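You operate a simulated robot arm through the tools that you are given. There is no shell and no other tool. Be economical: measure what you need, move in short steps, check, and stop when the job is done.

Carry out the task below with a simulated robot arm. There is one attempt and no reset: what you move stays moved.

Task
Take the loan sheet on a grey board and put it on the board of the copy stand. Then fetch the spool of green thread and set it on the day sheet on a white board. Then put two of the narrow yellow-label boxes from the top of the grey side table on top of the fat cream folder. Then stack the small teal box that says "Box V-67" from the top of the plan chest on top of the small teal box that says "Box V-21". Then take the black cassette marked "T-342" from the top of the plan chest and leave it on the loan sheet on a cream board. Then put the blue dry pack on the top of the freezer lid away on the top of the film bench. Do these in the order given. Set down upright: spool of green thread, narrow yellow-label box.

It is judged by the outcome, as a careful person would: the job done as asked, and still so three seconds after it is handed in. It fails if anything else is knocked over, pushed out of place, dropped, spilled or broken. A push-on lid holds only when it is set on centred and level and pressed home; a screw cap is set on level and turned clockwise until tight. Flat cloth is picked up by pressing the open fingertips on it (5 to 10 N) and closing them slowly along it; thin cloth reads only 2 to 8 mm in the jaws.

Robot
A 7-joint arm with a fingered hand on a trunk, on a base that drives. Base frame: it is fixed to the floor where the robot stands at the start and does not move with it; the origin is under the middle of the robot, x ahead of it, y to its left, z up; the surface under the hand at the start is at about z = 775. Lengths are in mm, angles in rad, forces in N, time in s.
Its first joint turns from -2.897 to 2.897 rad. Places, roughly: black cassette [-2750, -5000, 1000]; blue dry pack [-1750, -4750, 750]; board of the copy stand [1500, -2300, 600]; day sheet on a white board [-2250, 2250, 750]; fat cream folder [-2500, -1500, 750]; loan sheet on a cream board [-2500, -4750, 1000]; loan sheet on a grey board [500, 0, 750]; narrow yellow-label box [-2500, 250, 750]; small teal box [-2500, -5000, 1000]; spool of green thread (6x6x7 cm) [-2500, -700, 800]; top of the film bench [-5300, 100, 800]. Payload 3.7 kg.
The TCP is the grasp point between the finger pads, 25 mm short of the fingertips. In the tool frame z runs along the fingers and y along their closing line. Largest opening 88 mm; the body of the gripper starts 29 mm behind the TCP. The gripper is a hand of 5 fingers: y runs from the thumb to the fingers, the wrist lies at [-13, -106, -174] in the tool frame, and closing takes about 1.5 s.
Orientation is that of the tool frame in the base frame, as a unit quaternion [x, y, z, w]. With the fingers straight down and the wrist toward the robot, the tool's x, y and z point along [0, 1, 0], [1, 0, 0] and [0, 0, -1] of the base frame.

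Tools
- The arm moves only by the tool jog_arm. Its argument "motion" is a list of rows, each a list of 6 numbers: the shift along the base's x, y, z in mm, then the turn, a rotation vector about the base's x, y, z in rad. In form: [[tx, ty, tz, wx, wy, wz], ...]. A call has 1 to 12 rows; each row shifts and turns the commanded pose from where the row before left it. "grip" is the closure in counts, from 0 (fully open) to 255 (shut), set as the call begins (left out, the last holds). Rows are played at 5 a second. More than 50 mm and 0.15 rad between two rows, or a gripper value outside its range, and nothing of the call is played. Where a pose cannot be reached the arm comes as near as it can. A force on the tool above 40 N (or 10 N above the force at the start of the call, whichever is more), or a blocked arm, ends the call early, and 0.2 s more pass. Each finger travels about 108 mm/s and halts on what it meets, pressing with about 32 N; the grip force reading is that of the motor and also rises with nothing between the fingers. The clock runs only during rows and for 0.2 s after the last one: add rows that do not move to give the fingers time. The reply holds the time, the measured pose of the TCP, the force on the tool along the base axes, the opening and the grip force, in the units named above and with some noise, with the torque about the TCP (base axes, N m) and any sound that the robot's microphone picked up.
- Cameras (640 x 400 px; columns grow to the right, rows downward): "scene" is now at [178.1, 181.1, 1296.3]; the picture's right is [-0.49, -0.87, 0.00], its down [-0.45, 0.25, -0.86] and it looks along [0.75, -0.42, -0.51] (base axes); focal length 262 px, centre (320, 200). "wrist" rides on the gripper at [59, -79, -105] in the tool frame; the picture's right is [-0.73, 0.32, -0.61], its down [-0.62, -0.68, 0.38] and it looks along [-0.29, 0.66, 0.70] (tool axes); focal length 234 px, centre (320, 200). There is no depth. A picture from a camera that has moved, and an enlarged one, comes with that camera's place and axes in the base frame and with its lens.
- grab_frame(camera): a new picture of that camera. The clock stands still meanwhile.
- roll_base(legs): drives the robot by 1 to 6 legs, each [ahead, left, turn to the left] in mm, mm and rad, along the robot's own axes; the way and the turn of a leg run together, so that a leg with both is an arc; at most 1500 mm and 3.142 rad a leg. The arm and the cameras ride along, it lands a little off, and it stops where it bumps. It gives what a move gives.
- move_fingers(index, middle, ring, little, thumb_bend, thumb_turn): sets how far each is bent, from 0 (flat) to 1 (curled in); at 0.3 the hand is open as for a grip, at 0.7 the pads meet at the TCP. One left out holds its place. A second passes; each finger stops where it meets its share of the squeeze, and holds until it gets a number again. A gripper value or a shape takes the hand back. It gives what a move gives, with no picture; readings hold the bend of each and the force on index, middle, ring, little, thumb and palm. thumb_turn goes from beside the hand (0) to across from the fingers (1), as for a grip.
- set_grasp(shape): the hand has 5 fingers and takes this shape, open, in about a second: jaw (thumb against the fingers, like two jaws); tri (thumb and two fingers); tip (a fingertip pinch); poke (one finger out to press); point (the index stretched); flat (the hand flat); cup (the hand cupped); fist (a fist). The gripper value then closes the fingers along that shape, each until it touches; the sizes above hold for jaw. It gives what a move gives, with no picture.
- turn_head(pan, tilt): turns the head with the scene camera to pan (to the left, within 2.094 rad either way) and tilt (down, from -0.506 to 1.204), counted from straight ahead of the robot. It gives what a move gives.
- close_up(camera, box): a new picture of the part [left, top, right, bottom] of that camera's present view, enlarged. The clock stands still meanwhile.
- sign_off(): hands the job in; it is judged then, once.

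Go step by step. Nothing tells you exact positions but the pictures and the camera data: compare them with the known pose of the tool, close in by small moves and look again before you grip or let go. The budget is 207 turns and 200 pictures, counting those below and the enlarged ones. Unless the task says otherwise, let go and move clear before handing in, and close with one line.

The tools are called after "Call:" as a command line: name --pt "numbers of a row" for each row, then --argument value for the rest, lists and objects as JSON in quotes. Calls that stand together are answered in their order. jog_arm: Moves the arm, as the interface text tells. Its arguments: {"type":"object","properties":{"motion":{"type":"array"},"grip":{"type":"number"}},"required":["motion"]} The other tools are called the same way: set_grasp (shape) gives the hand a shape; move_fingers (index, middle, ring, little, thumb_bend, thumb_turn) moves the fingers one by one; roll_base (legs) drives the base; turn_head (pan, tilt) turns the head that bears the scene camera; grab_frame (camera) takes a picture; close_up (camera, box) takes an enlarged picture of a part of a camera's view; sign_off () hands the job in.

At the start:

```text
clock: 0.0
eef_pos: [768.2, 137.8, 1054.4]
ee_rot: [0.707, 0.707, 0.0, -0.001]
wrist_force: [0.6, -0.1, 1.0]
moment: [-0.02, -0.02, 0.0]
finger_gap: 87.7
grip_force: 0.0
shape: jaw
bend: [0.3, 0.3, 0.3, 0.3, 0.3, 0.98]
finger forces: [0.0, 0.0, 0.0, 0.0, 0.0, 0.0]
robot x, y, heading: [-1.1, 3.3, -0.003]
head pan, tilt: [-0.506, 0.536]
```

scene: 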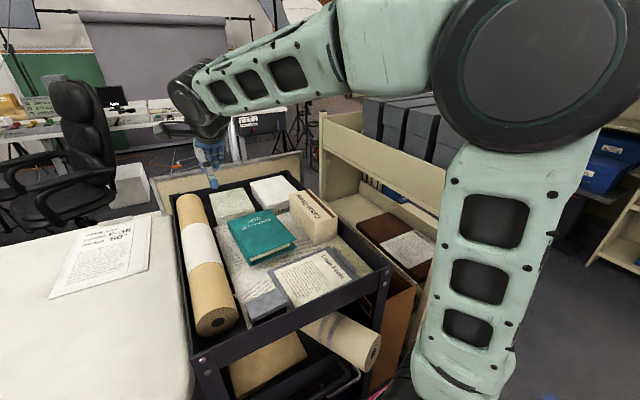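
wrist: 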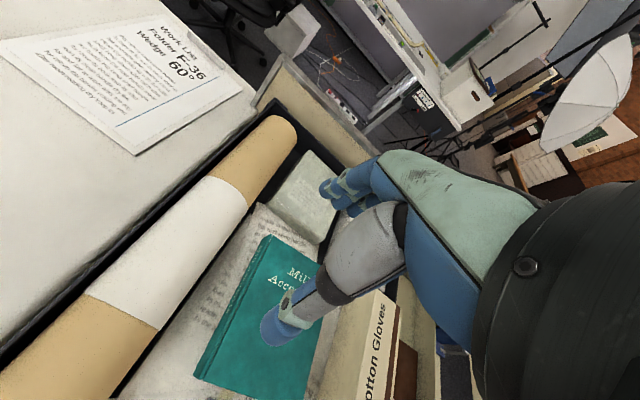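

I see a trolley with a roll, a teal book, a box of gloves, and a sheet on a board near the robot. I'll look closer at the sheet first.

Call:
close_up --camera "scene" --box '[170, 170, 400, 340]'

Call:
turn_head --pan 0 --tilt 0.9

```text
2.35 times, centred on (285, 255) of scene
camera zoom: at [178.1, 181.1, 1296.3], right [-0.49, -0.87, 0.0], down [-0.45, 0.25, -0.86], along [0.75, -0.42, -0.51], focal length 616 px, centre (402, 71)
```

zoom: 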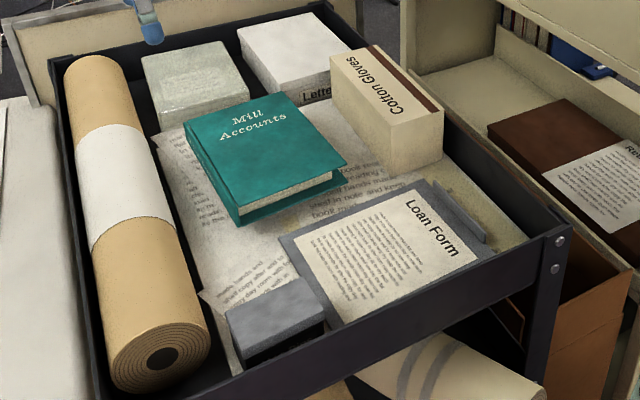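

```text
clock: 0.9
eef_pos: [767.6, 138.2, 1055.4]
ee_rot: [0.707, 0.707, 0.0, 0.0]
wrist_force: [-0.2, 0.1, -0.2]
moment: [-0.03, 0.01, -0.01]
finger_gap: 87.6
grip_force: 0.0
shape: jaw
bend: [0.3, 0.3, 0.3, 0.3, 0.3, 0.98]
finger forces: [0.0, 0.0, 0.1, 0.1, 0.0, 0.0]
robot x, y, heading: [-0.7, -1.2, 0.0]
head pan, tilt: [0.0, 0.901]
```

The loan sheet sits on a grey board with a raised strip on one edge. I'll look at it from the new head angle.

Call:
grab_frame --camera "scene"

```text
196 pictures are left
camera scene: at [174.8, 224.7, 1265.8], right [0.0, -1.0, 0.0], down [-0.78, 0.0, -0.62], along [0.62, 0.0, -0.78], focal length 262 px, centre (320, 200)
```

scene: 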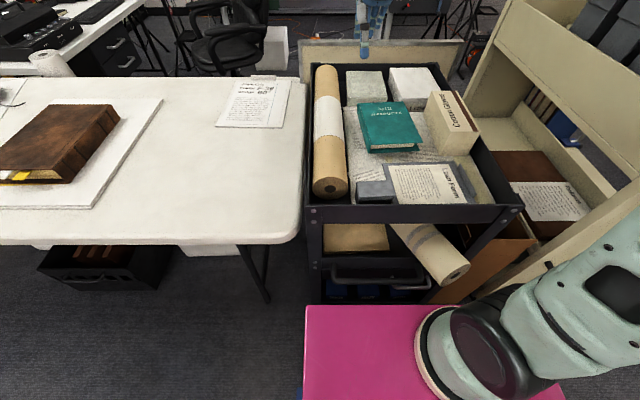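

Call:
close_up --camera "scene" --box '[340, 140, 500, 240]'

```text
4.00 times, centred on (420, 190) of scene
camera zoom: at [174.8, 224.7, 1265.8], right [0.0, -1.0, 0.0], down [-0.78, 0.0, -0.62], along [0.62, 0.0, -0.78], focal length 1048 px, centre (-80, 240)
```

zoom: 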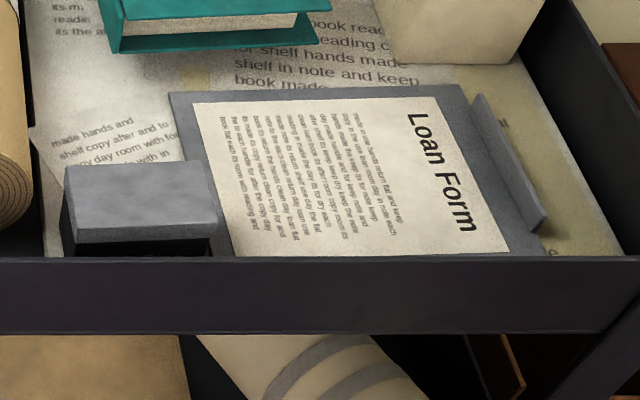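

The board has an upright tab along its right edge, about x 554–663, y −130, which I can pinch along y. I'll back the base up for reach, turn the tool −90° and look around.

Call:
roll_base --legs '[[-130, 0, 0]]'

Call:
jog_arm --pt "0 -25 0 0 0 -0.1428" --pt "0 -25 0 0 0 -0.1428" --pt "0 -25 0 0 0 -0.1428" --pt "0 -25 0 0 0 -0.1428" --pt "0 -25 0 0 0 -0.1428" --pt "0 -25 0 0 0 -0.1428" --pt "0 -25 0 0 0 -0.1428" --pt "0 -25 0 0 0 -0.1428" --pt "0 -25 0 0 0 -0.1428" --pt "0 -25 0 0 0 -0.1428" --pt "0 -20 0 0 0 -0.1428" --pt "0 0 0 0 0 0"

Call:
grab_frame --camera "wrist"

Call:
grab_frame --camera "scene"

```text
clock: 2.2
eef_pos: [638.8, 137.3, 1054.9]
ee_rot: [0.707, 0.707, -0.001, 0.0]
wrist_force: [0.4, 0.1, -0.7]
moment: [-0.02, 0.01, 0.03]
finger_gap: 87.5
grip_force: 0.1
shape: jaw
bend: [0.3, 0.3, 0.3, 0.3, 0.3, 0.98]
finger forces: [0.1, 0.1, 0.1, 0.0, 0.1, 0.0]
robot x, y, heading: [-132.6, 0.3, -0.0]
head pan, tilt: [0.0, 0.901]
```

```text
clock: 4.8
eef_pos: [638.3, -132.9, 1055.1]
ee_rot: [1.0, -0.001, -0.001, 0.0]
wrist_force: [0.0, -0.4, 0.3]
moment: [-0.02, 0.01, 0.02]
finger_gap: 87.6
grip_force: 0.0
shape: jaw
bend: [0.3, 0.3, 0.3, 0.3, 0.3, 0.98]
finger forces: [0.1, 0.0, 0.1, 0.0, 0.1, 0.0]
robot x, y, heading: [-131.9, -1.2, 0.004]
head pan, tilt: [0.0, 0.901]
```

```text
194 pictures are left
camera wrist: at [696.7, -53.2, 1160.0], right [-0.73, -0.32, 0.61], down [-0.62, 0.68, -0.38], along [-0.29, -0.66, -0.7], focal length 234 px, centre (320, 200)
```

wrist: 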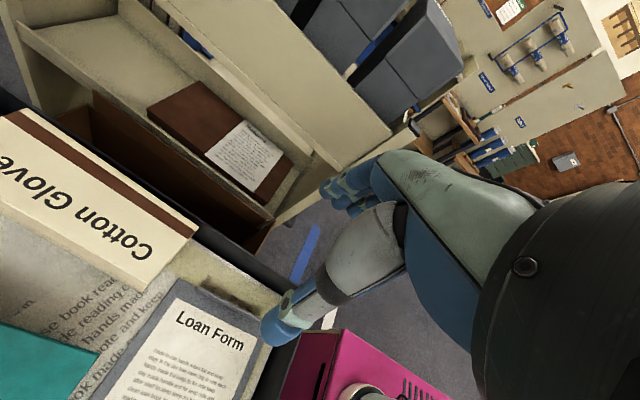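

```text
193 pictures are left
camera scene: at [45.1, 224.7, 1265.7], right [0.0, -1.0, 0.0], down [-0.78, 0.0, -0.62], along [0.62, 0.0, -0.78], focal length 262 px, centre (320, 200)
```

scene: 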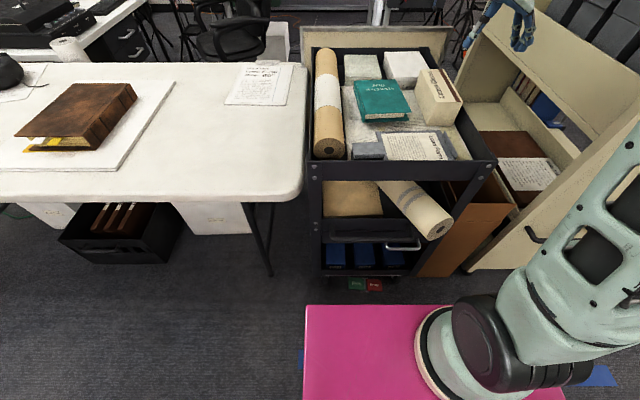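

Call:
close_up --camera "scene" --box '[340, 110, 500, 210]'

Call:
close_up --camera "wrist" --box '[100, 220, 340, 370]'

```text
4.00 times, centred on (420, 160) of scene
camera zoom: at [45.1, 224.7, 1265.7], right [0.0, -1.0, 0.0], down [-0.78, 0.0, -0.62], along [0.62, 0.0, -0.78], focal length 1048 px, centre (-80, 360)
```

zoom: 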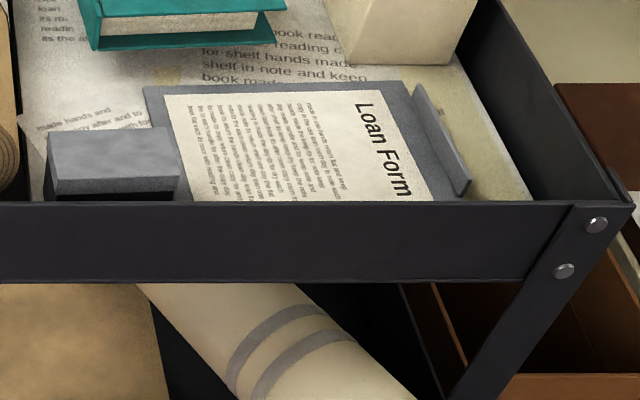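

```text
2.67 times, centred on (220, 295) of wrist
camera zoom: at [696.7, -53.2, 1160.0], right [-0.73, -0.32, 0.61], down [-0.62, 0.68, -0.38], along [-0.29, -0.66, -0.7], focal length 624 px, centre (587, -53)
```

zoom: 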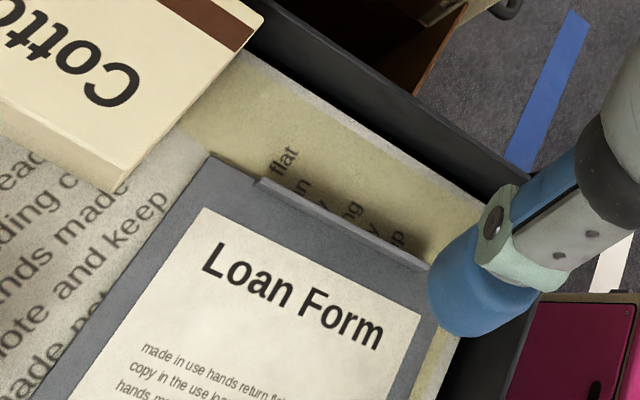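

The tab top is at about z 808, spanning x 551–653 at y≈−129. I'll lower above it with the fingers partly closed.

Call:
jog_arm --pt "-18 1 -40 0 0 0" --pt "-18 1 -40 0 0 0" --pt "0 1 -40 0 0 0" --pt "0 1 -40 0 0 0" --pt "0 0 -30 0 0 0" --pt "0 0 0 0 0 0" --grip 90

Call:
grab_frame --camera "wrist"

Call:
close_up --camera "scene" --box '[340, 80, 540, 205]'

```text
clock: 6.2
eef_pos: [605.3, -131.1, 863.2]
ee_rot: [1.0, 0.0, 0.0, 0.0]
wrist_force: [-0.2, -0.4, -0.6]
moment: [-0.02, 0.01, 0.0]
finger_gap: 57.2
grip_force: 0.0
shape: jaw
bend: [0.28, 0.39, 0.35, 0.36, 0.61, 1.0]
finger forces: [0.0, 0.0, 0.0, 0.1, 0.1, 0.0]
robot x, y, heading: [-129.4, -2.8, -0.0]
head pan, tilt: [0.0, 0.901]
```

```text
190 pictures are left
camera wrist: at [663.5, -51.3, 968.3], right [-0.73, -0.32, 0.61], down [-0.62, 0.68, -0.38], along [-0.29, -0.66, -0.7], focal length 234 px, centre (320, 200)
```

wrist: 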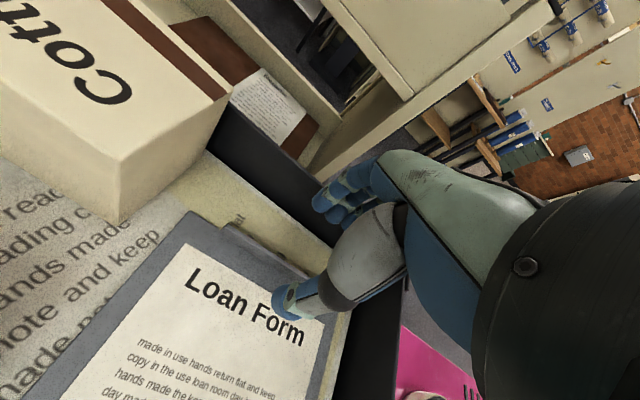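

```text
3.20 times, centred on (440, 142) of scene
camera zoom: at [45.1, 224.7, 1265.7], right [0.0, -1.0, 0.0], down [-0.78, 0.0, -0.62], along [0.62, 0.0, -0.78], focal length 838 px, centre (-64, 384)
```

zoom: 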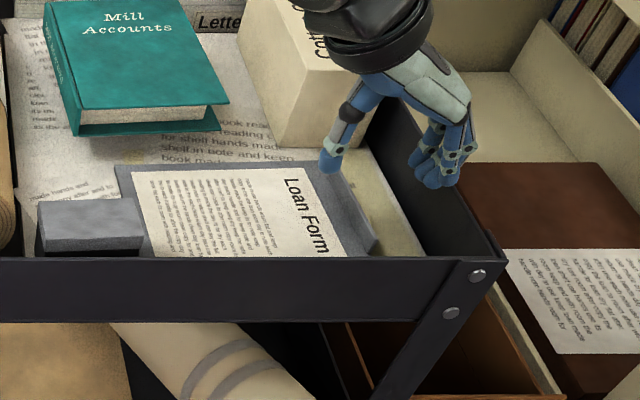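

Call:
jog_arm --pt "-2 2 -15 0 0 0" --pt "0 0 -15 0 0 0" --pt "0 0 0 0 0 0"

Call:
close_up --camera "wrist" --box '[140, 160, 460, 360]'

Call:
close_up --camera "scene" --box '[400, 90, 520, 165]'

```text
clock: 7.0
eef_pos: [600.8, -128.4, 834.9]
ee_rot: [1.0, 0.0, 0.001, -0.001]
wrist_force: [-0.1, -0.5, 0.7]
moment: [0.0, -0.04, 0.0]
finger_gap: 57.0
grip_force: 0.0
shape: jaw
bend: [0.28, 0.39, 0.35, 0.36, 0.61, 1.0]
finger forces: [0.0, 0.0, 0.0, 0.0, 0.0, 0.0]
robot x, y, heading: [-127.9, -0.2, 0.003]
head pan, tilt: [0.0, 0.901]
```

```text
2.00 times, centred on (300, 260) of wrist
camera zoom: at [660.3, -49.3, 939.5], right [-0.73, -0.32, 0.61], down [-0.62, 0.68, -0.38], along [-0.29, -0.66, -0.7], focal length 468 px, centre (360, 80)
```

zoom: 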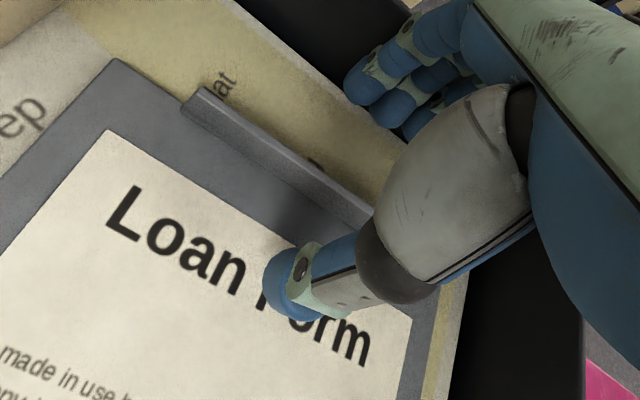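

```text
5.33 times, centred on (460, 128) of scene
camera zoom: at [45.1, 224.8, 1265.7], right [0.0, -1.0, 0.0], down [-0.78, 0.0, -0.62], along [0.62, 0.0, -0.78], focal length 1397 px, centre (-427, 587)
```

zoom: 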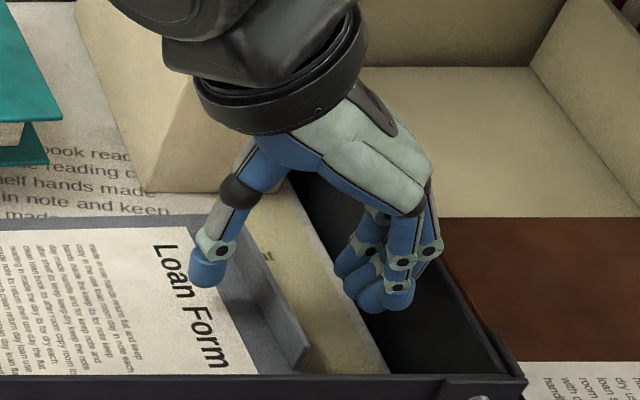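

Thumb and fingers straddle the tab. I'll lower to the board and close.

Call:
jog_arm --pt "0 0 -10 0 0 0" --pt "0 0 -5 0 0 0" --pt "0 0 -4 0 0 0" --pt "0 0 -3 0 0 0" --pt "0 0 0 0 0 0"

Call:
close_up --camera "wrist" --box '[140, 160, 460, 360]'

```text
clock: 7.9
eef_pos: [604.4, -127.8, 820.4]
ee_rot: [1.0, 0.0, 0.005, 0.001]
wrist_force: [-1.4, -1.5, 14.7]
moment: [0.55, -0.01, 0.05]
finger_gap: 56.9
grip_force: 0.0
shape: jaw
bend: [0.28, 0.39, 0.35, 0.36, 0.62, 1.0]
finger forces: [0.0, 0.1, 0.0, 0.0, 14.6, 0.0]
robot x, y, heading: [-130.9, -2.1, -0.001]
head pan, tilt: [0.0, 0.901]
stopped in row 4: the force on the tool passed its limit at 46 N (the readings are from after the stop); the commanded pose is now the measured one
```

```text
2.00 times, centred on (300, 260) of wrist
camera zoom: at [661.8, -48.9, 924.8], right [-0.73, -0.32, 0.6], down [-0.62, 0.68, -0.39], along [-0.28, -0.66, -0.7], focal length 468 px, centre (360, 80)
```

zoom: 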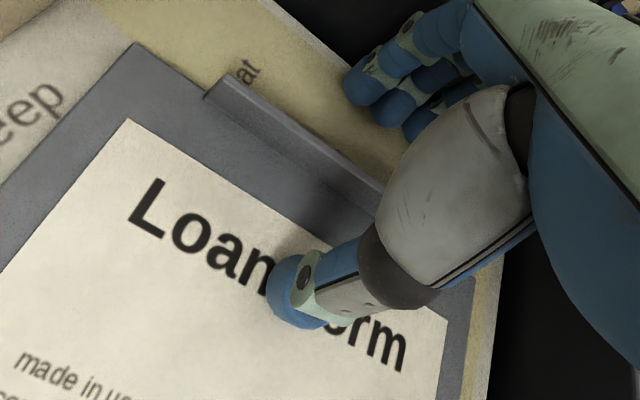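

Contact with the board; I raise 5 mm and close on the tab.

Call:
jog_arm --pt "0 0 5 0 0 0" --pt "0 0 0 0 0 0" --pt "0 0 0 0 0 0" --pt "0 0 0 0 0 0" --pt "0 0 0 0 0 0" --pt "0 0 0 0 0 0" --pt "0 0 0 0 0 0" --pt "0 0 0 0 0 0" --pt "0 0 0 0 0 0" --grip 255

Call:
close_up --camera "wrist" --box '[140, 160, 460, 360]'

```text
clock: 9.9
eef_pos: [604.3, -128.2, 823.5]
ee_rot: [1.0, 0.0, 0.003, 0.0]
wrist_force: [-0.3, 0.0, 0.0]
moment: [0.02, 0.04, -0.01]
finger_gap: 7.7
grip_force: 31.8
shape: jaw
bend: [0.7, 0.7, 0.7, 0.7, 0.76, 1.0]
finger forces: [15.0, 7.0, 0.0, 0.0, 21.9, 0.0]
robot x, y, heading: [-130.5, -1.5, 0.0]
head pan, tilt: [0.0, 0.901]
```

```text
2.00 times, centred on (300, 260) of wrist
camera zoom: at [662.0, -48.9, 928.5], right [-0.73, -0.32, 0.6], down [-0.62, 0.68, -0.39], along [-0.29, -0.66, -0.7], focal length 468 px, centre (360, 80)
```

zoom: 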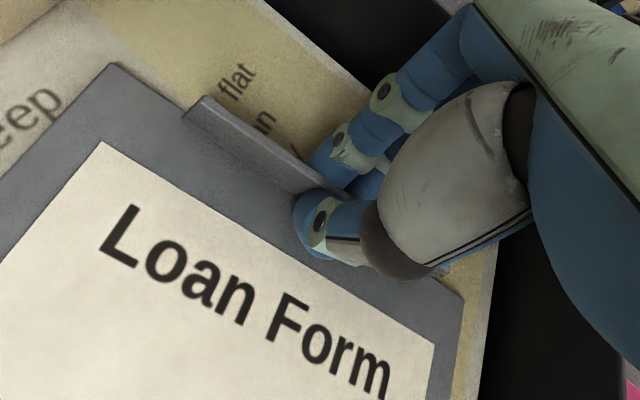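

Call:
jog_arm --pt "0 0 5 0 0 0" --pt "0 0 5 0 0 0" --pt "0 0 10 0 0 0" --pt "0 0 10 0 0 0" --pt "0 0 0 0 0 0"

Call:
grab_frame --camera "scene"

```text
clock: 11.1
eef_pos: [601.7, -128.9, 853.3]
ee_rot: [1.0, 0.0, 0.003, 0.0]
wrist_force: [-0.7, -0.3, -0.5]
moment: [-0.05, 0.0, 0.01]
finger_gap: 8.0
grip_force: 31.4
shape: jaw
bend: [0.7, 0.7, 0.7, 0.7, 0.76, 1.0]
finger forces: [16.0, 7.1, 0.1, 0.0, 23.1, 0.0]
robot x, y, heading: [-127.8, 5.5, 0.004]
head pan, tilt: [0.0, 0.901]
```

```text
184 pictures are left
camera scene: at [45.1, 224.7, 1265.7], right [0.0, -1.0, 0.0], down [-0.78, 0.0, -0.62], along [0.62, 0.0, -0.78], focal length 262 px, centre (320, 200)
```

scene: 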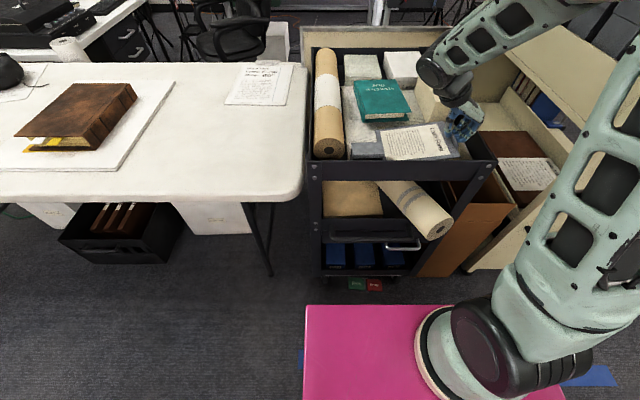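

Call:
close_up --camera "scene" --box '[340, 80, 500, 180]'

Call:
close_up --camera "wrist" --box '[0, 100, 480, 400]'

```text
4.00 times, centred on (420, 130) of scene
camera zoom: at [45.1, 224.7, 1265.7], right [0.0, -1.0, 0.0], down [-0.78, 0.0, -0.62], along [0.62, 0.0, -0.78], focal length 1048 px, centre (-80, 480)
```

zoom: 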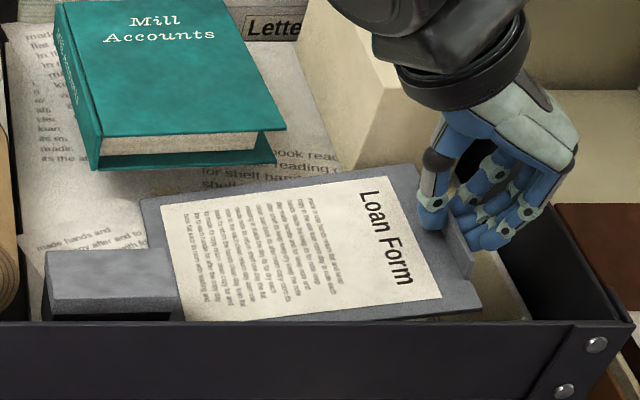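

```text
1.33 times, centred on (240, 250) of wrist
camera zoom: at [661.5, -49.4, 958.7], right [-0.73, -0.32, 0.6], down [-0.62, 0.68, -0.39], along [-0.29, -0.66, -0.7], focal length 312 px, centre (427, 133)
```

zoom: 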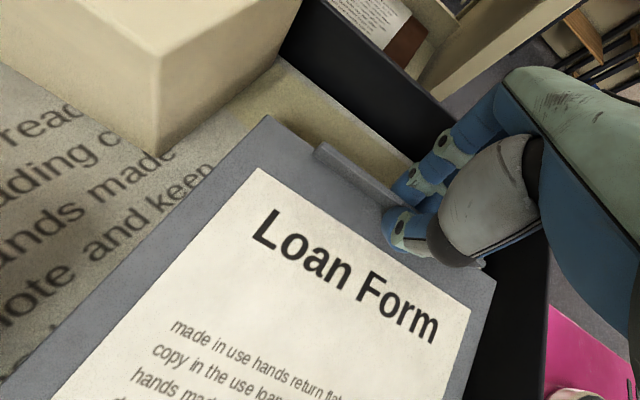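

The board is lifted and level. I'll raise it well clear and look to the right for the copy stand.

Call:
jog_arm --pt "0 0 30 0 0 0" --pt "0 0 30 0 0 0" --pt "0 0 30 0 0 0" --pt "0 0 30 0 0 0" --pt "0 0 30 0 0 0" --pt "0 0 30 0 0 0" --pt "0 0 0 0 0 0"

Call:
turn_head --pan -0.9 --tilt 0.35

Call:
grab_frame --camera "scene"

Call:
turn_head --pan -1.9 --tilt 0.35

Call:
grab_frame --camera "scene"

Call:
turn_head --pan 1.9 --tilt 0.35

Call:
grab_frame --camera "scene"

```text
clock: 12.7
eef_pos: [603.0, -127.2, 1034.0]
ee_rot: [1.0, 0.001, 0.004, 0.0]
wrist_force: [0.2, 0.0, -0.8]
moment: [-0.06, -0.04, -0.02]
finger_gap: 7.3
grip_force: 32.3
shape: jaw
bend: [0.7, 0.7, 0.7, 0.7, 0.76, 1.0]
finger forces: [16.1, 7.0, 0.1, 0.0, 23.4, 0.0]
robot x, y, heading: [-129.2, 1.0, 0.001]
head pan, tilt: [0.0, 0.901]
```

```text
clock: 13.9
eef_pos: [604.0, -125.9, 1034.1]
ee_rot: [1.0, -0.001, 0.003, 0.0]
wrist_force: [-0.3, 0.7, -0.3]
moment: [-0.08, 0.01, -0.02]
finger_gap: 7.6
grip_force: 32.1
shape: jaw
bend: [0.7, 0.7, 0.7, 0.7, 0.76, 1.0]
finger forces: [16.1, 7.1, 0.1, 0.0, 23.5, 0.0]
robot x, y, heading: [-127.7, 0.2, 0.007]
head pan, tilt: [-0.901, 0.351]
```

```text
181 pictures are left
camera scene: at [27.5, 151.8, 1313.2], right [-0.78, -0.62, 0.0], down [-0.21, 0.27, -0.94], along [0.58, -0.74, -0.34], focal length 262 px, centre (320, 200)
```

scene: 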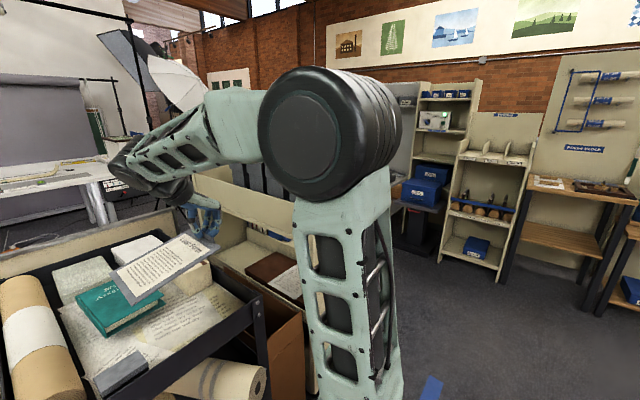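

```text
clock: 15.2
eef_pos: [603.9, -127.6, 1034.2]
ee_rot: [1.0, 0.0, 0.003, 0.0]
wrist_force: [0.6, -0.1, -0.9]
moment: [-0.09, -0.03, 0.02]
finger_gap: 7.6
grip_force: 31.9
shape: jaw
bend: [0.7, 0.7, 0.7, 0.7, 0.76, 1.0]
finger forces: [16.1, 7.1, 0.0, 0.0, 23.4, 0.0]
robot x, y, heading: [-129.8, -1.3, -0.002]
head pan, tilt: [-1.901, 0.351]
```

```text
180 pictures are left
camera scene: at [-60.5, 136.6, 1313.3], right [-0.95, 0.32, 0.0], down [0.11, 0.33, -0.94], along [-0.3, -0.89, -0.34], focal length 262 px, centre (320, 200)
```

scene: 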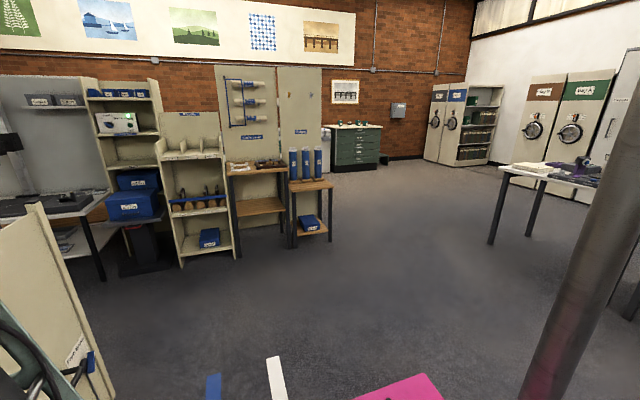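

```text
clock: 18.3
eef_pos: [603.4, -127.1, 1034.2]
ee_rot: [1.0, 0.0, 0.004, -0.001]
wrist_force: [-0.9, -0.4, -0.4]
moment: [-0.04, -0.01, 0.01]
finger_gap: 7.7
grip_force: 31.8
shape: jaw
bend: [0.7, 0.7, 0.7, 0.7, 0.76, 1.0]
finger forces: [16.2, 7.1, 0.0, 0.0, 23.4, 0.1]
robot x, y, heading: [-132.3, 2.9, -0.0]
head pan, tilt: [1.901, 0.351]
```

```text
179 pictures are left
camera scene: at [-60.5, 312.9, 1313.3], right [0.95, 0.32, 0.0], down [0.11, -0.33, -0.94], along [-0.3, 0.89, -0.34], focal length 262 px, centre (320, 200)
```

scene: 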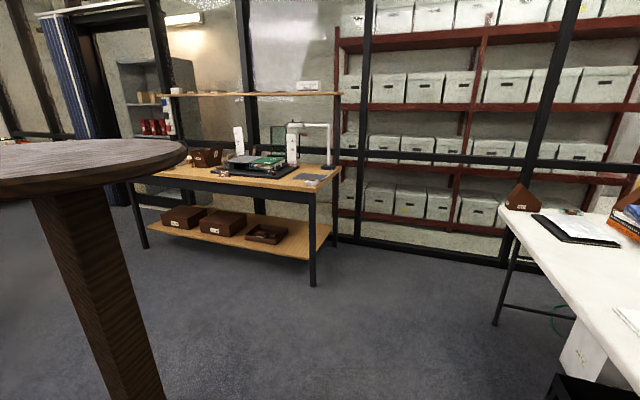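

I see the copy stand table to the right and some wooden thing behind-left and behind-right of me. I'll look behind before driving.

Call:
turn_head --pan 2.09 --tilt 0.6

Call:
grab_frame --camera "scene"

Call:
turn_head --pan -2.09 --tilt 0.6

Call:
grab_frame --camera "scene"

```text
clock: 19.1
eef_pos: [603.4, -127.8, 1033.9]
ee_rot: [1.0, 0.0, 0.003, 0.001]
wrist_force: [0.1, 0.1, -0.6]
moment: [-0.07, 0.0, -0.01]
finger_gap: 7.3
grip_force: 31.7
shape: jaw
bend: [0.7, 0.7, 0.7, 0.7, 0.76, 1.0]
finger forces: [16.3, 7.2, 0.0, 0.1, 23.3, 0.0]
robot x, y, heading: [-133.7, 2.1, 0.002]
head pan, tilt: [2.089, 0.6]
```

```text
178 pictures are left
camera scene: at [-74.1, 301.6, 1290.6], right [0.87, 0.49, 0.0], down [0.28, -0.49, -0.83], along [-0.41, 0.72, -0.56], focal length 262 px, centre (320, 200)
```

scene: 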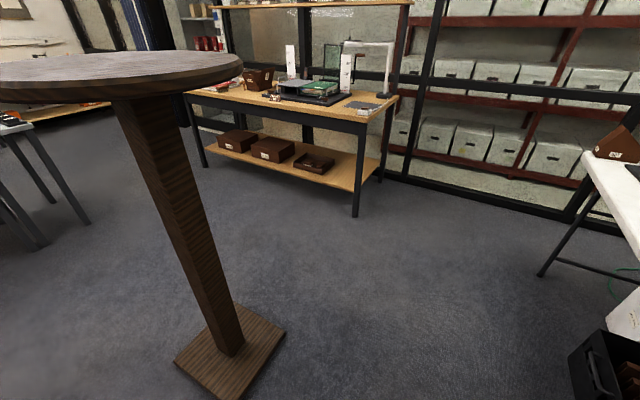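

```text
clock: 22.5
eef_pos: [604.2, -127.9, 1033.6]
ee_rot: [1.0, 0.0, 0.003, 0.0]
wrist_force: [-0.4, 0.2, -0.5]
moment: [-0.08, 0.01, 0.04]
finger_gap: 7.6
grip_force: 31.2
shape: jaw
bend: [0.7, 0.7, 0.7, 0.7, 0.76, 1.0]
finger forces: [16.2, 7.1, 0.1, 0.0, 23.4, 0.0]
robot x, y, heading: [-133.9, 2.0, 0.003]
head pan, tilt: [-2.089, 0.6]
```

```text
177 pictures are left
camera scene: at [-74.2, 148.0, 1290.5], right [-0.87, 0.5, 0.0], down [0.28, 0.49, -0.83], along [-0.41, -0.72, -0.56], focal length 262 px, centre (320, 200)
```

scene: 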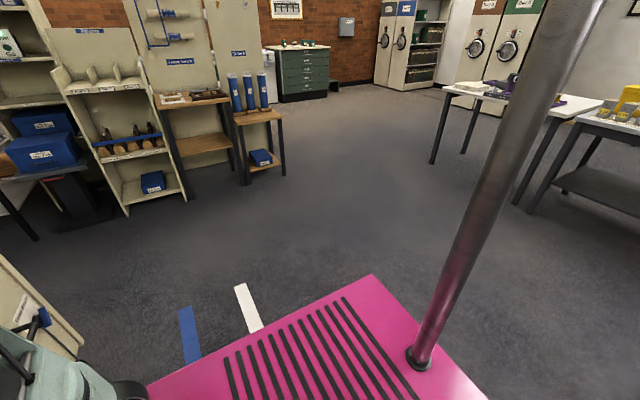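

The post is my own mast; the round pedestal stands behind-left at about (−740, 620). I'll raise the board, back off a little, and turn right.

Call:
jog_arm --pt "0 0 40 0 0 0" --pt "0 0 40 0 0 0" --pt "0 0 40 0 0 0" --pt "0 0 0 0 0 0"

Call:
roll_base --legs '[[-230, 0, 0], [0, 0, -1.571]]'

Call:
turn_head --pan 0.5 --tilt 0.45

Call:
grab_frame --camera "scene"

```text
clock: 23.5
eef_pos: [601.9, -126.3, 1152.6]
ee_rot: [1.0, -0.001, 0.003, 0.001]
wrist_force: [0.3, 1.1, -1.3]
moment: [-0.05, -0.02, 0.01]
finger_gap: 7.4
grip_force: 32.1
shape: jaw
bend: [0.7, 0.7, 0.7, 0.7, 0.76, 1.0]
finger forces: [16.2, 7.1, 0.1, 0.0, 23.5, 0.1]
robot x, y, heading: [-131.1, -0.3, -0.003]
head pan, tilt: [-2.089, 0.6]
```

```text
clock: 28.9
eef_pos: [-461.1, -736.2, 1153.1]
ee_rot: [0.72, -0.694, 0.003, 0.002]
wrist_force: [-0.2, 0.6, 0.1]
moment: [-0.01, 0.09, -0.04]
finger_gap: 7.7
grip_force: 31.9
shape: jaw
bend: [0.7, 0.7, 0.7, 0.7, 0.76, 1.0]
finger forces: [16.4, 6.8, 0.1, 0.0, 23.4, 0.1]
robot x, y, heading: [-358.6, -0.2, -1.53]
head pan, tilt: [-2.089, 0.6]
```

```text
clock: 31.3
eef_pos: [-460.3, -736.0, 1154.0]
ee_rot: [0.72, -0.694, 0.003, 0.002]
wrist_force: [0.1, -0.1, -1.7]
moment: [0.02, 0.06, 0.02]
finger_gap: 7.6
grip_force: 32.6
shape: jaw
bend: [0.7, 0.7, 0.7, 0.7, 0.76, 1.0]
finger forces: [16.4, 7.0, 0.1, 0.1, 23.5, 0.1]
robot x, y, heading: [-360.4, 1.5, -1.535]
head pan, tilt: [0.499, 0.45]
```

```text
176 pictures are left
camera scene: at [-86.7, -171.2, 1304.1], right [-0.86, -0.51, 0.0], down [-0.22, 0.37, -0.9], along [0.46, -0.77, -0.44], focal length 262 px, centre (320, 200)
```

scene: 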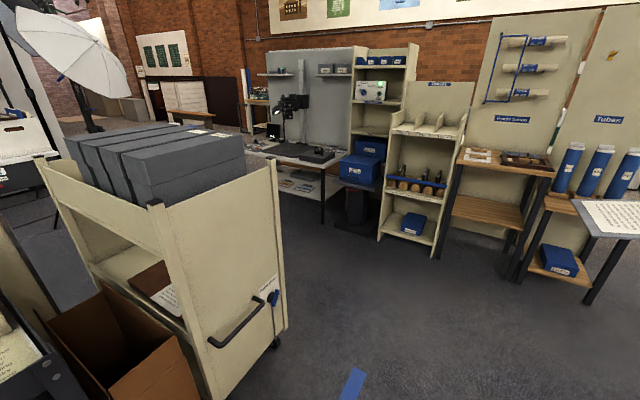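

The copy stand (black baseboard with column) is on the low table beyond the book truck. I'll turn back to heading 0, strafe right past the truck and then drive forward.

Call:
roll_base --legs '[[0, 0, 1.535], [0, -1380, 0]]'

Call:
turn_head --pan -0.3 --tilt 0.4

Call:
grab_frame --camera "scene"

```text
clock: 41.9
eef_pos: [342.0, -1532.8, 1153.6]
ee_rot: [1.0, -0.009, 0.003, 0.0]
wrist_force: [0.5, -0.2, -0.3]
moment: [-0.03, -0.02, 0.04]
finger_gap: 7.7
grip_force: 31.9
shape: jaw
bend: [0.7, 0.7, 0.7, 0.7, 0.76, 1.0]
finger forces: [16.5, 6.8, 0.0, 0.0, 23.4, 0.0]
robot x, y, heading: [-390.0, -1391.9, -0.023]
head pan, tilt: [0.499, 0.45]
```

```text
clock: 43.1
eef_pos: [342.8, -1532.0, 1153.8]
ee_rot: [1.0, -0.01, 0.003, 0.0]
wrist_force: [0.0, 0.1, -1.0]
moment: [-0.07, 0.02, 0.0]
finger_gap: 7.5
grip_force: 31.8
shape: jaw
bend: [0.7, 0.7, 0.7, 0.7, 0.76, 1.0]
finger forces: [16.4, 6.7, 0.0, 0.1, 23.4, 0.0]
robot x, y, heading: [-387.8, -1392.5, -0.021]
head pan, tilt: [-0.3, 0.4]
```

```text
175 pictures are left
camera scene: at [-195.3, -1199.4, 1308.7], right [-0.31, -0.95, 0.0], down [-0.37, 0.12, -0.92], along [0.88, -0.29, -0.39], focal length 262 px, centre (320, 200)
```

scene: 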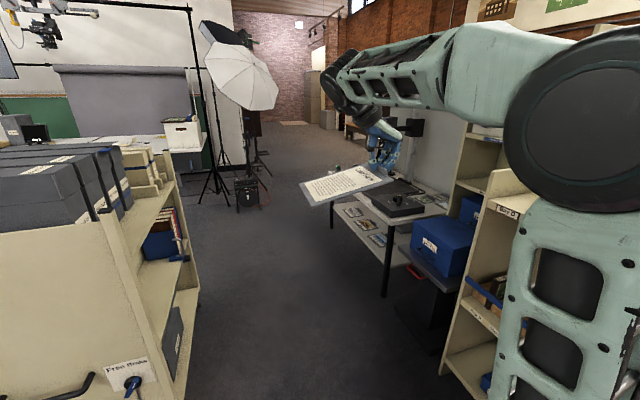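

Call:
roll_base --legs '[[1400, -60, 0]]'

Call:
turn_head --pan -0.9 --tilt 0.6

Call:
grab_frame --camera "scene"

Call:
grab_frame --camera "wrist"

```text
clock: 50.0
eef_pos: [1733.8, -1639.2, 1152.6]
ee_rot: [1.0, -0.017, 0.004, 0.0]
wrist_force: [-0.7, 0.5, 0.0]
moment: [-0.06, 0.03, 0.02]
finger_gap: 7.2
grip_force: 31.8
shape: jaw
bend: [0.7, 0.7, 0.7, 0.7, 0.76, 1.0]
finger forces: [16.5, 6.8, 0.1, 0.1, 23.4, 0.0]
robot x, y, heading: [1006.0, -1488.3, -0.032]
head pan, tilt: [-0.3, 0.4]
```

```text
clock: 51.0
eef_pos: [1733.8, -1640.7, 1153.1]
ee_rot: [1.0, -0.016, 0.003, 0.0]
wrist_force: [0.7, -0.6, -1.0]
moment: [-0.03, 0.01, -0.03]
finger_gap: 7.5
grip_force: 31.5
shape: jaw
bend: [0.7, 0.7, 0.7, 0.7, 0.76, 1.0]
finger forces: [16.5, 6.7, 0.0, 0.0, 23.4, 0.0]
robot x, y, heading: [1006.3, -1488.5, -0.035]
head pan, tilt: [-0.901, 0.6]
```

```text
174 pictures are left
camera scene: at [1165.3, -1339.0, 1290.5], right [-0.8, -0.6, 0.0], down [-0.34, 0.45, -0.83], along [0.49, -0.66, -0.56], focal length 262 px, centre (320, 200)
```

scene: 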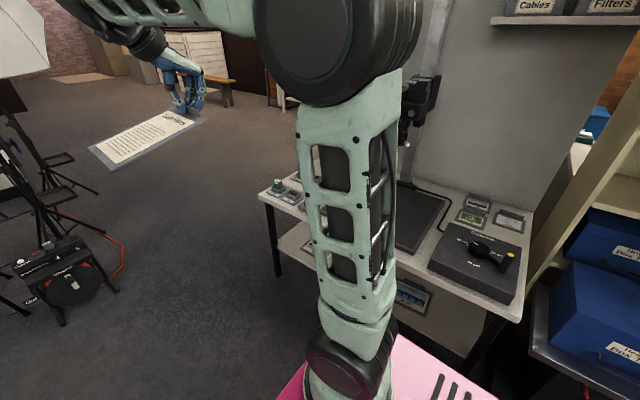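

```text
173 pictures are left
camera wrist: at [1794.2, -1562.4, 1258.7], right [-0.74, -0.3, 0.6], down [-0.6, 0.7, -0.39], along [-0.31, -0.65, -0.7], focal length 234 px, centre (320, 200)
```

wrist: 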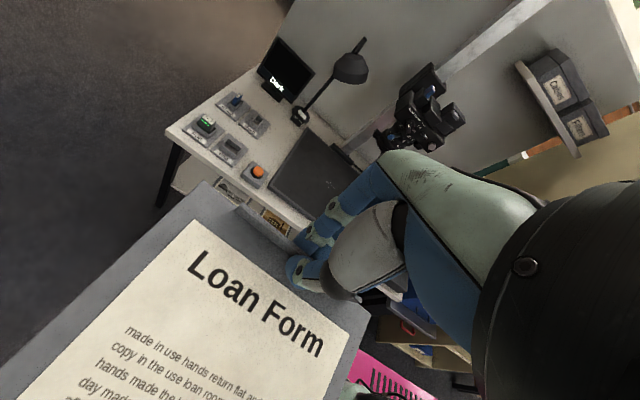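

The copy-stand baseboard spans about x 1300–1720, y −2070…−2515 at z≈600, with a camera hanging over its rear. I'll drive ahead and turn right to face it.

Call:
roll_base --legs '[[536, 60, 0], [0, 0, -1.539]]'

Call:
turn_head --pan -0.1 --tilt 0.75

Call:
grab_frame --camera "scene"

Call:
grab_frame --camera "wrist"

```text
clock: 57.8
eef_pos: [1445.0, -2184.8, 1153.6]
ee_rot: [0.722, -0.692, 0.002, 0.003]
wrist_force: [2.7, 0.5, 1.5]
moment: [-0.11, -0.02, 0.18]
finger_gap: 7.7
grip_force: 32.0
shape: jaw
bend: [0.7, 0.7, 0.7, 0.7, 0.76, 1.0]
finger forces: [12.5, 8.9, 3.4, 0.0, 27.1, 0.0]
robot x, y, heading: [1542.3, -1446.5, -1.528]
head pan, tilt: [-0.901, 0.6]
```

```text
clock: 58.9
eef_pos: [1444.7, -2184.8, 1153.6]
ee_rot: [0.722, -0.692, 0.002, 0.003]
wrist_force: [2.2, 0.3, 1.3]
moment: [-0.08, -0.02, 0.17]
finger_gap: 8.0
grip_force: 32.2
shape: jaw
bend: [0.7, 0.7, 0.7, 0.7, 0.76, 1.0]
finger forces: [12.5, 8.8, 3.6, 0.1, 27.1, 0.0]
robot x, y, heading: [1536.8, -1446.3, -1.528]
head pan, tilt: [-0.099, 0.75]
```

```text
172 pictures are left
camera scene: at [1762.0, -1621.1, 1277.6], right [-1.0, 0.06, 0.0], down [0.04, 0.68, -0.73], along [-0.04, -0.73, -0.68], focal length 262 px, centre (320, 200)
```

scene: 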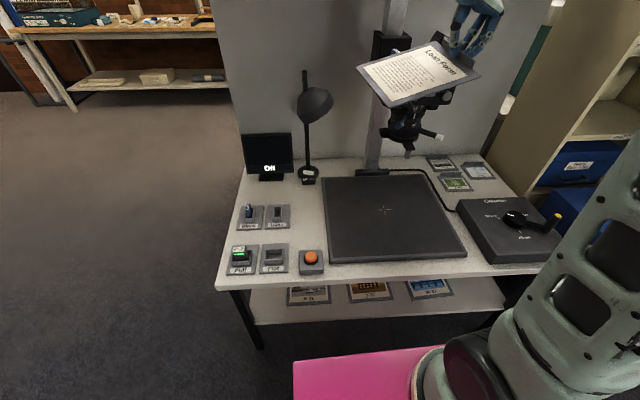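

```text
171 pictures are left
camera wrist: at [1526.9, -2239.4, 1258.8], right [-0.35, 0.72, 0.6], down [0.65, 0.65, -0.39], along [-0.67, 0.26, -0.7], focal length 234 px, centre (320, 200)
```

wrist: 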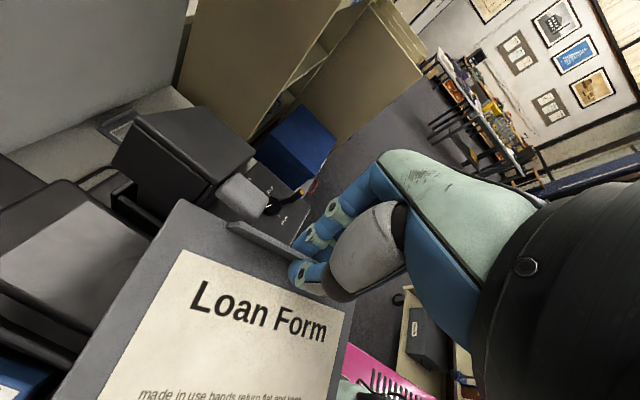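

The raised board seems to be lightly touching the copy camera (2.7 N). I'll undo the last bit of turn and back off.

Call:
roll_base --legs '[[0, 0, 0.12]]'

Call:
grab_frame --camera "scene"

```text
clock: 59.9
eef_pos: [1535.6, -2190.6, 1153.5]
ee_rot: [0.763, -0.646, 0.003, 0.003]
wrist_force: [0.1, 0.3, -0.7]
moment: [0.02, 0.07, 0.04]
finger_gap: 7.9
grip_force: 31.9
shape: jaw
bend: [0.7, 0.7, 0.7, 0.7, 0.76, 1.0]
finger forces: [17.0, 5.9, 0.3, 0.0, 23.5, 0.1]
robot x, y, heading: [1541.7, -1446.9, -1.406]
head pan, tilt: [-0.099, 0.75]
```

```text
170 pictures are left
camera scene: at [1781.3, -1592.5, 1277.6], right [-1.0, -0.07, 0.0], down [-0.05, 0.68, -0.73], along [0.05, -0.73, -0.68], focal length 262 px, centre (320, 200)
```

scene: 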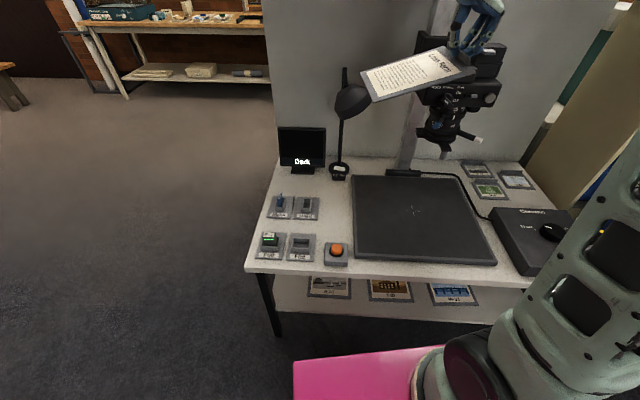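

Contact is released and nothing looks displaced. The copy lens hangs at about (1440, −2300, 830), so I'll back off slightly, align, and then lower in front of it.

Call:
roll_base --legs '[[-99, 86, 0], [0, 0, -0.165]]'

Call:
jog_arm --pt "0 0 -45 0 0 0" --pt "0 0 -45 0 0 0" --pt "0 0 -45 0 0 0" --pt "0 0 -45 0 0 0" --pt "0 0 -45 0 0 0" --pt "0 0 -45 0 0 0" --pt "0 0 -45 0 0 0" --pt "0 0 -45 0 0 0" --pt "0 0 -40 0 0 0" --pt "0 0 0 0 0 0"

Call:
grab_frame --camera "scene"

```text
clock: 61.8
eef_pos: [1482.6, -2066.5, 1153.5]
ee_rot: [0.708, -0.707, 0.001, 0.003]
wrist_force: [-0.4, -0.6, -0.4]
moment: [-0.02, 0.05, 0.02]
finger_gap: 7.8
grip_force: 31.8
shape: jaw
bend: [0.7, 0.7, 0.7, 0.7, 0.76, 1.0]
finger forces: [17.0, 6.1, 0.3, 0.0, 23.6, 0.0]
robot x, y, heading: [1608.8, -1334.9, -1.57]
head pan, tilt: [-0.099, 0.75]
```

```text
clock: 64.0
eef_pos: [1481.7, -2069.6, 753.7]
ee_rot: [-0.707, 0.707, -0.002, -0.002]
wrist_force: [-0.4, 1.0, -0.5]
moment: [-0.02, 0.05, -0.01]
finger_gap: 8.0
grip_force: 32.4
shape: jaw
bend: [0.7, 0.7, 0.7, 0.7, 0.76, 1.0]
finger forces: [17.2, 6.0, 0.4, 0.0, 23.6, 0.1]
robot x, y, heading: [1610.6, -1332.5, -1.565]
head pan, tilt: [-0.099, 0.75]
```

```text
169 pictures are left
camera scene: at [1823.5, -1517.9, 1277.6], right [-0.99, 0.1, 0.0], down [0.07, 0.68, -0.73], along [-0.07, -0.73, -0.68], focal length 262 px, centre (320, 200)
```

scene: 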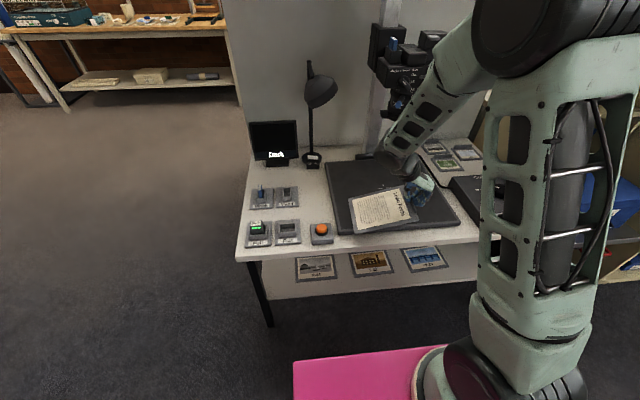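

Call:
jog_arm --pt "0 -40 -20 0 0 0" --pt "0 -40 -20 0 0 0" --pt "0 0 -30 0 0 0" --pt "0 0 -15 0 0 0" --pt "0 0 0 0 0 0"

Call:
close_up --camera "scene" --box '[280, 60, 520, 250]'

Call:
grab_frame --camera "wrist"

```text
clock: 65.2
eef_pos: [1482.5, -2147.4, 669.2]
ee_rot: [-0.707, 0.707, -0.002, -0.002]
wrist_force: [0.6, -0.4, 0.3]
moment: [0.02, -0.01, 0.01]
finger_gap: 7.6
grip_force: 31.6
shape: jaw
bend: [0.7, 0.7, 0.7, 0.7, 0.76, 1.0]
finger forces: [15.5, 6.2, 0.9, 0.0, 22.4, 0.0]
robot x, y, heading: [1609.7, -1335.4, -1.574]
head pan, tilt: [-0.099, 0.75]
```

```text
2.11 times, centred on (400, 155) of scene
camera zoom: at [1823.5, -1517.9, 1277.6], right [-0.99, 0.1, 0.0], down [0.07, 0.68, -0.73], along [-0.07, -0.73, -0.68], focal length 552 px, centre (152, 295)
```

zoom: 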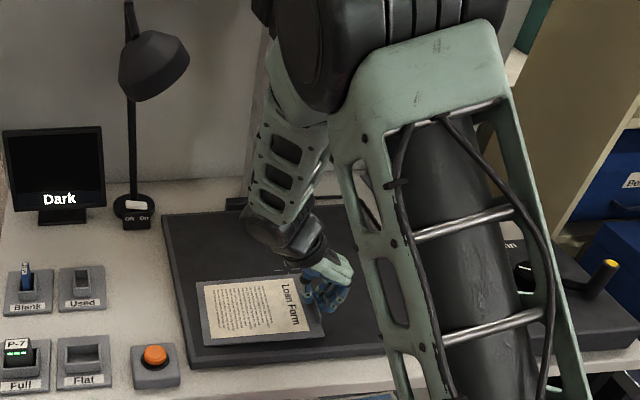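

```text
167 pictures are left
camera wrist: at [1561.6, -2206.0, 773.8], right [-0.32, 0.73, 0.6], down [0.68, 0.62, -0.39], along [-0.66, 0.29, -0.7], focal length 234 px, centre (320, 200)
```

wrist: 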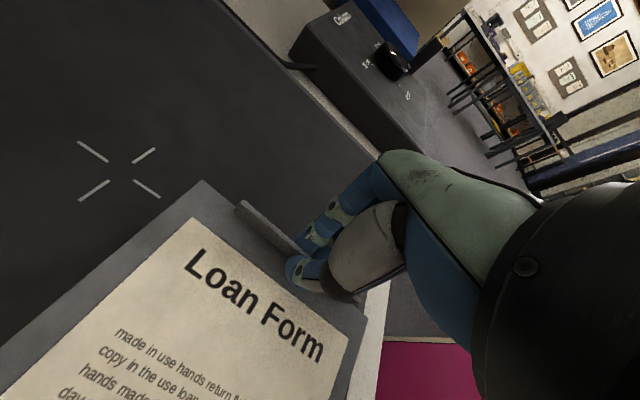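

The sheet is over the front of the baseboard. I'll lower in small steps until it touches.

Call:
jog_arm --pt "0 -5 -5 0 0 0" --pt "0 0 -5 0 0 0" --pt "0 0 -5 0 0 0" --pt "0 0 0 0 0 0"

Call:
close_up --camera "scene" --box '[330, 170, 450, 245]'

```text
clock: 66.2
eef_pos: [1481.6, -2152.1, 652.8]
ee_rot: [-0.707, 0.708, -0.003, -0.002]
wrist_force: [0.2, -0.5, 0.1]
moment: [0.06, -0.04, 0.05]
finger_gap: 7.6
grip_force: 31.9
shape: jaw
bend: [0.7, 0.7, 0.7, 0.7, 0.77, 1.0]
finger forces: [15.2, 6.4, 1.1, 0.1, 22.5, 0.0]
robot x, y, heading: [1610.6, -1335.7, -1.567]
head pan, tilt: [-0.099, 0.75]
```

```text
5.33 times, centred on (390, 208) of scene
camera zoom: at [1823.5, -1518.0, 1277.6], right [-0.99, 0.1, 0.0], down [0.07, 0.68, -0.73], along [-0.07, -0.73, -0.68], focal length 1397 px, centre (-53, 160)
```

zoom: 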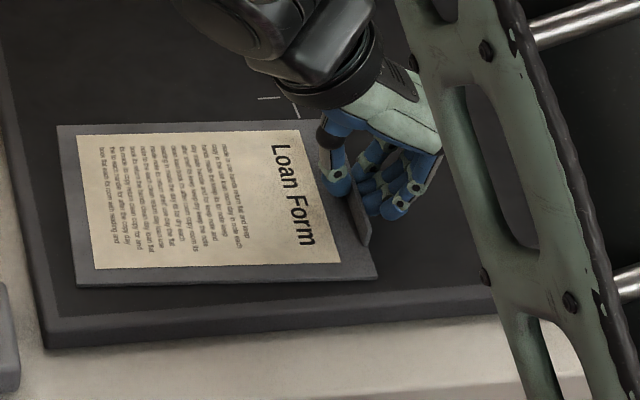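

Call:
jog_arm --pt "0 0 -4 0 0 0" --pt "0 0 -4 0 0 0" --pt "0 0 -3 0 0 0" --pt "0 0 0 0 0 0"

Call:
close_up --camera "scene" --box '[330, 170, 450, 245]'

```text
clock: 66.9
eef_pos: [1481.3, -2153.0, 648.5]
ee_rot: [-0.706, 0.708, -0.004, -0.006]
wrist_force: [2.0, 6.9, 24.9]
moment: [0.12, -0.33, 0.06]
finger_gap: 9.7
grip_force: 32.0
shape: jaw
bend: [0.7, 0.7, 0.7, 0.7, 0.78, 1.0]
finger forces: [17.9, 7.9, 0.7, 0.0, 28.5, 0.0]
robot x, y, heading: [1608.7, -1334.5, -1.569]
head pan, tilt: [-0.099, 0.75]
stopped in row 3: the force on the tool passed its limit at 44 N (the readings are from after the stop); the commanded pose is now the measured one
```

```text
5.33 times, centred on (390, 208) of scene
camera zoom: at [1823.7, -1516.9, 1277.7], right [-0.99, 0.1, 0.0], down [0.07, 0.68, -0.73], along [-0.07, -0.73, -0.68], focal length 1397 px, centre (-53, 160)
```

zoom: 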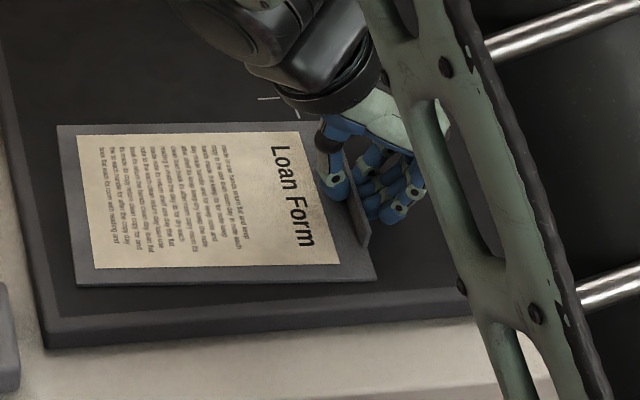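

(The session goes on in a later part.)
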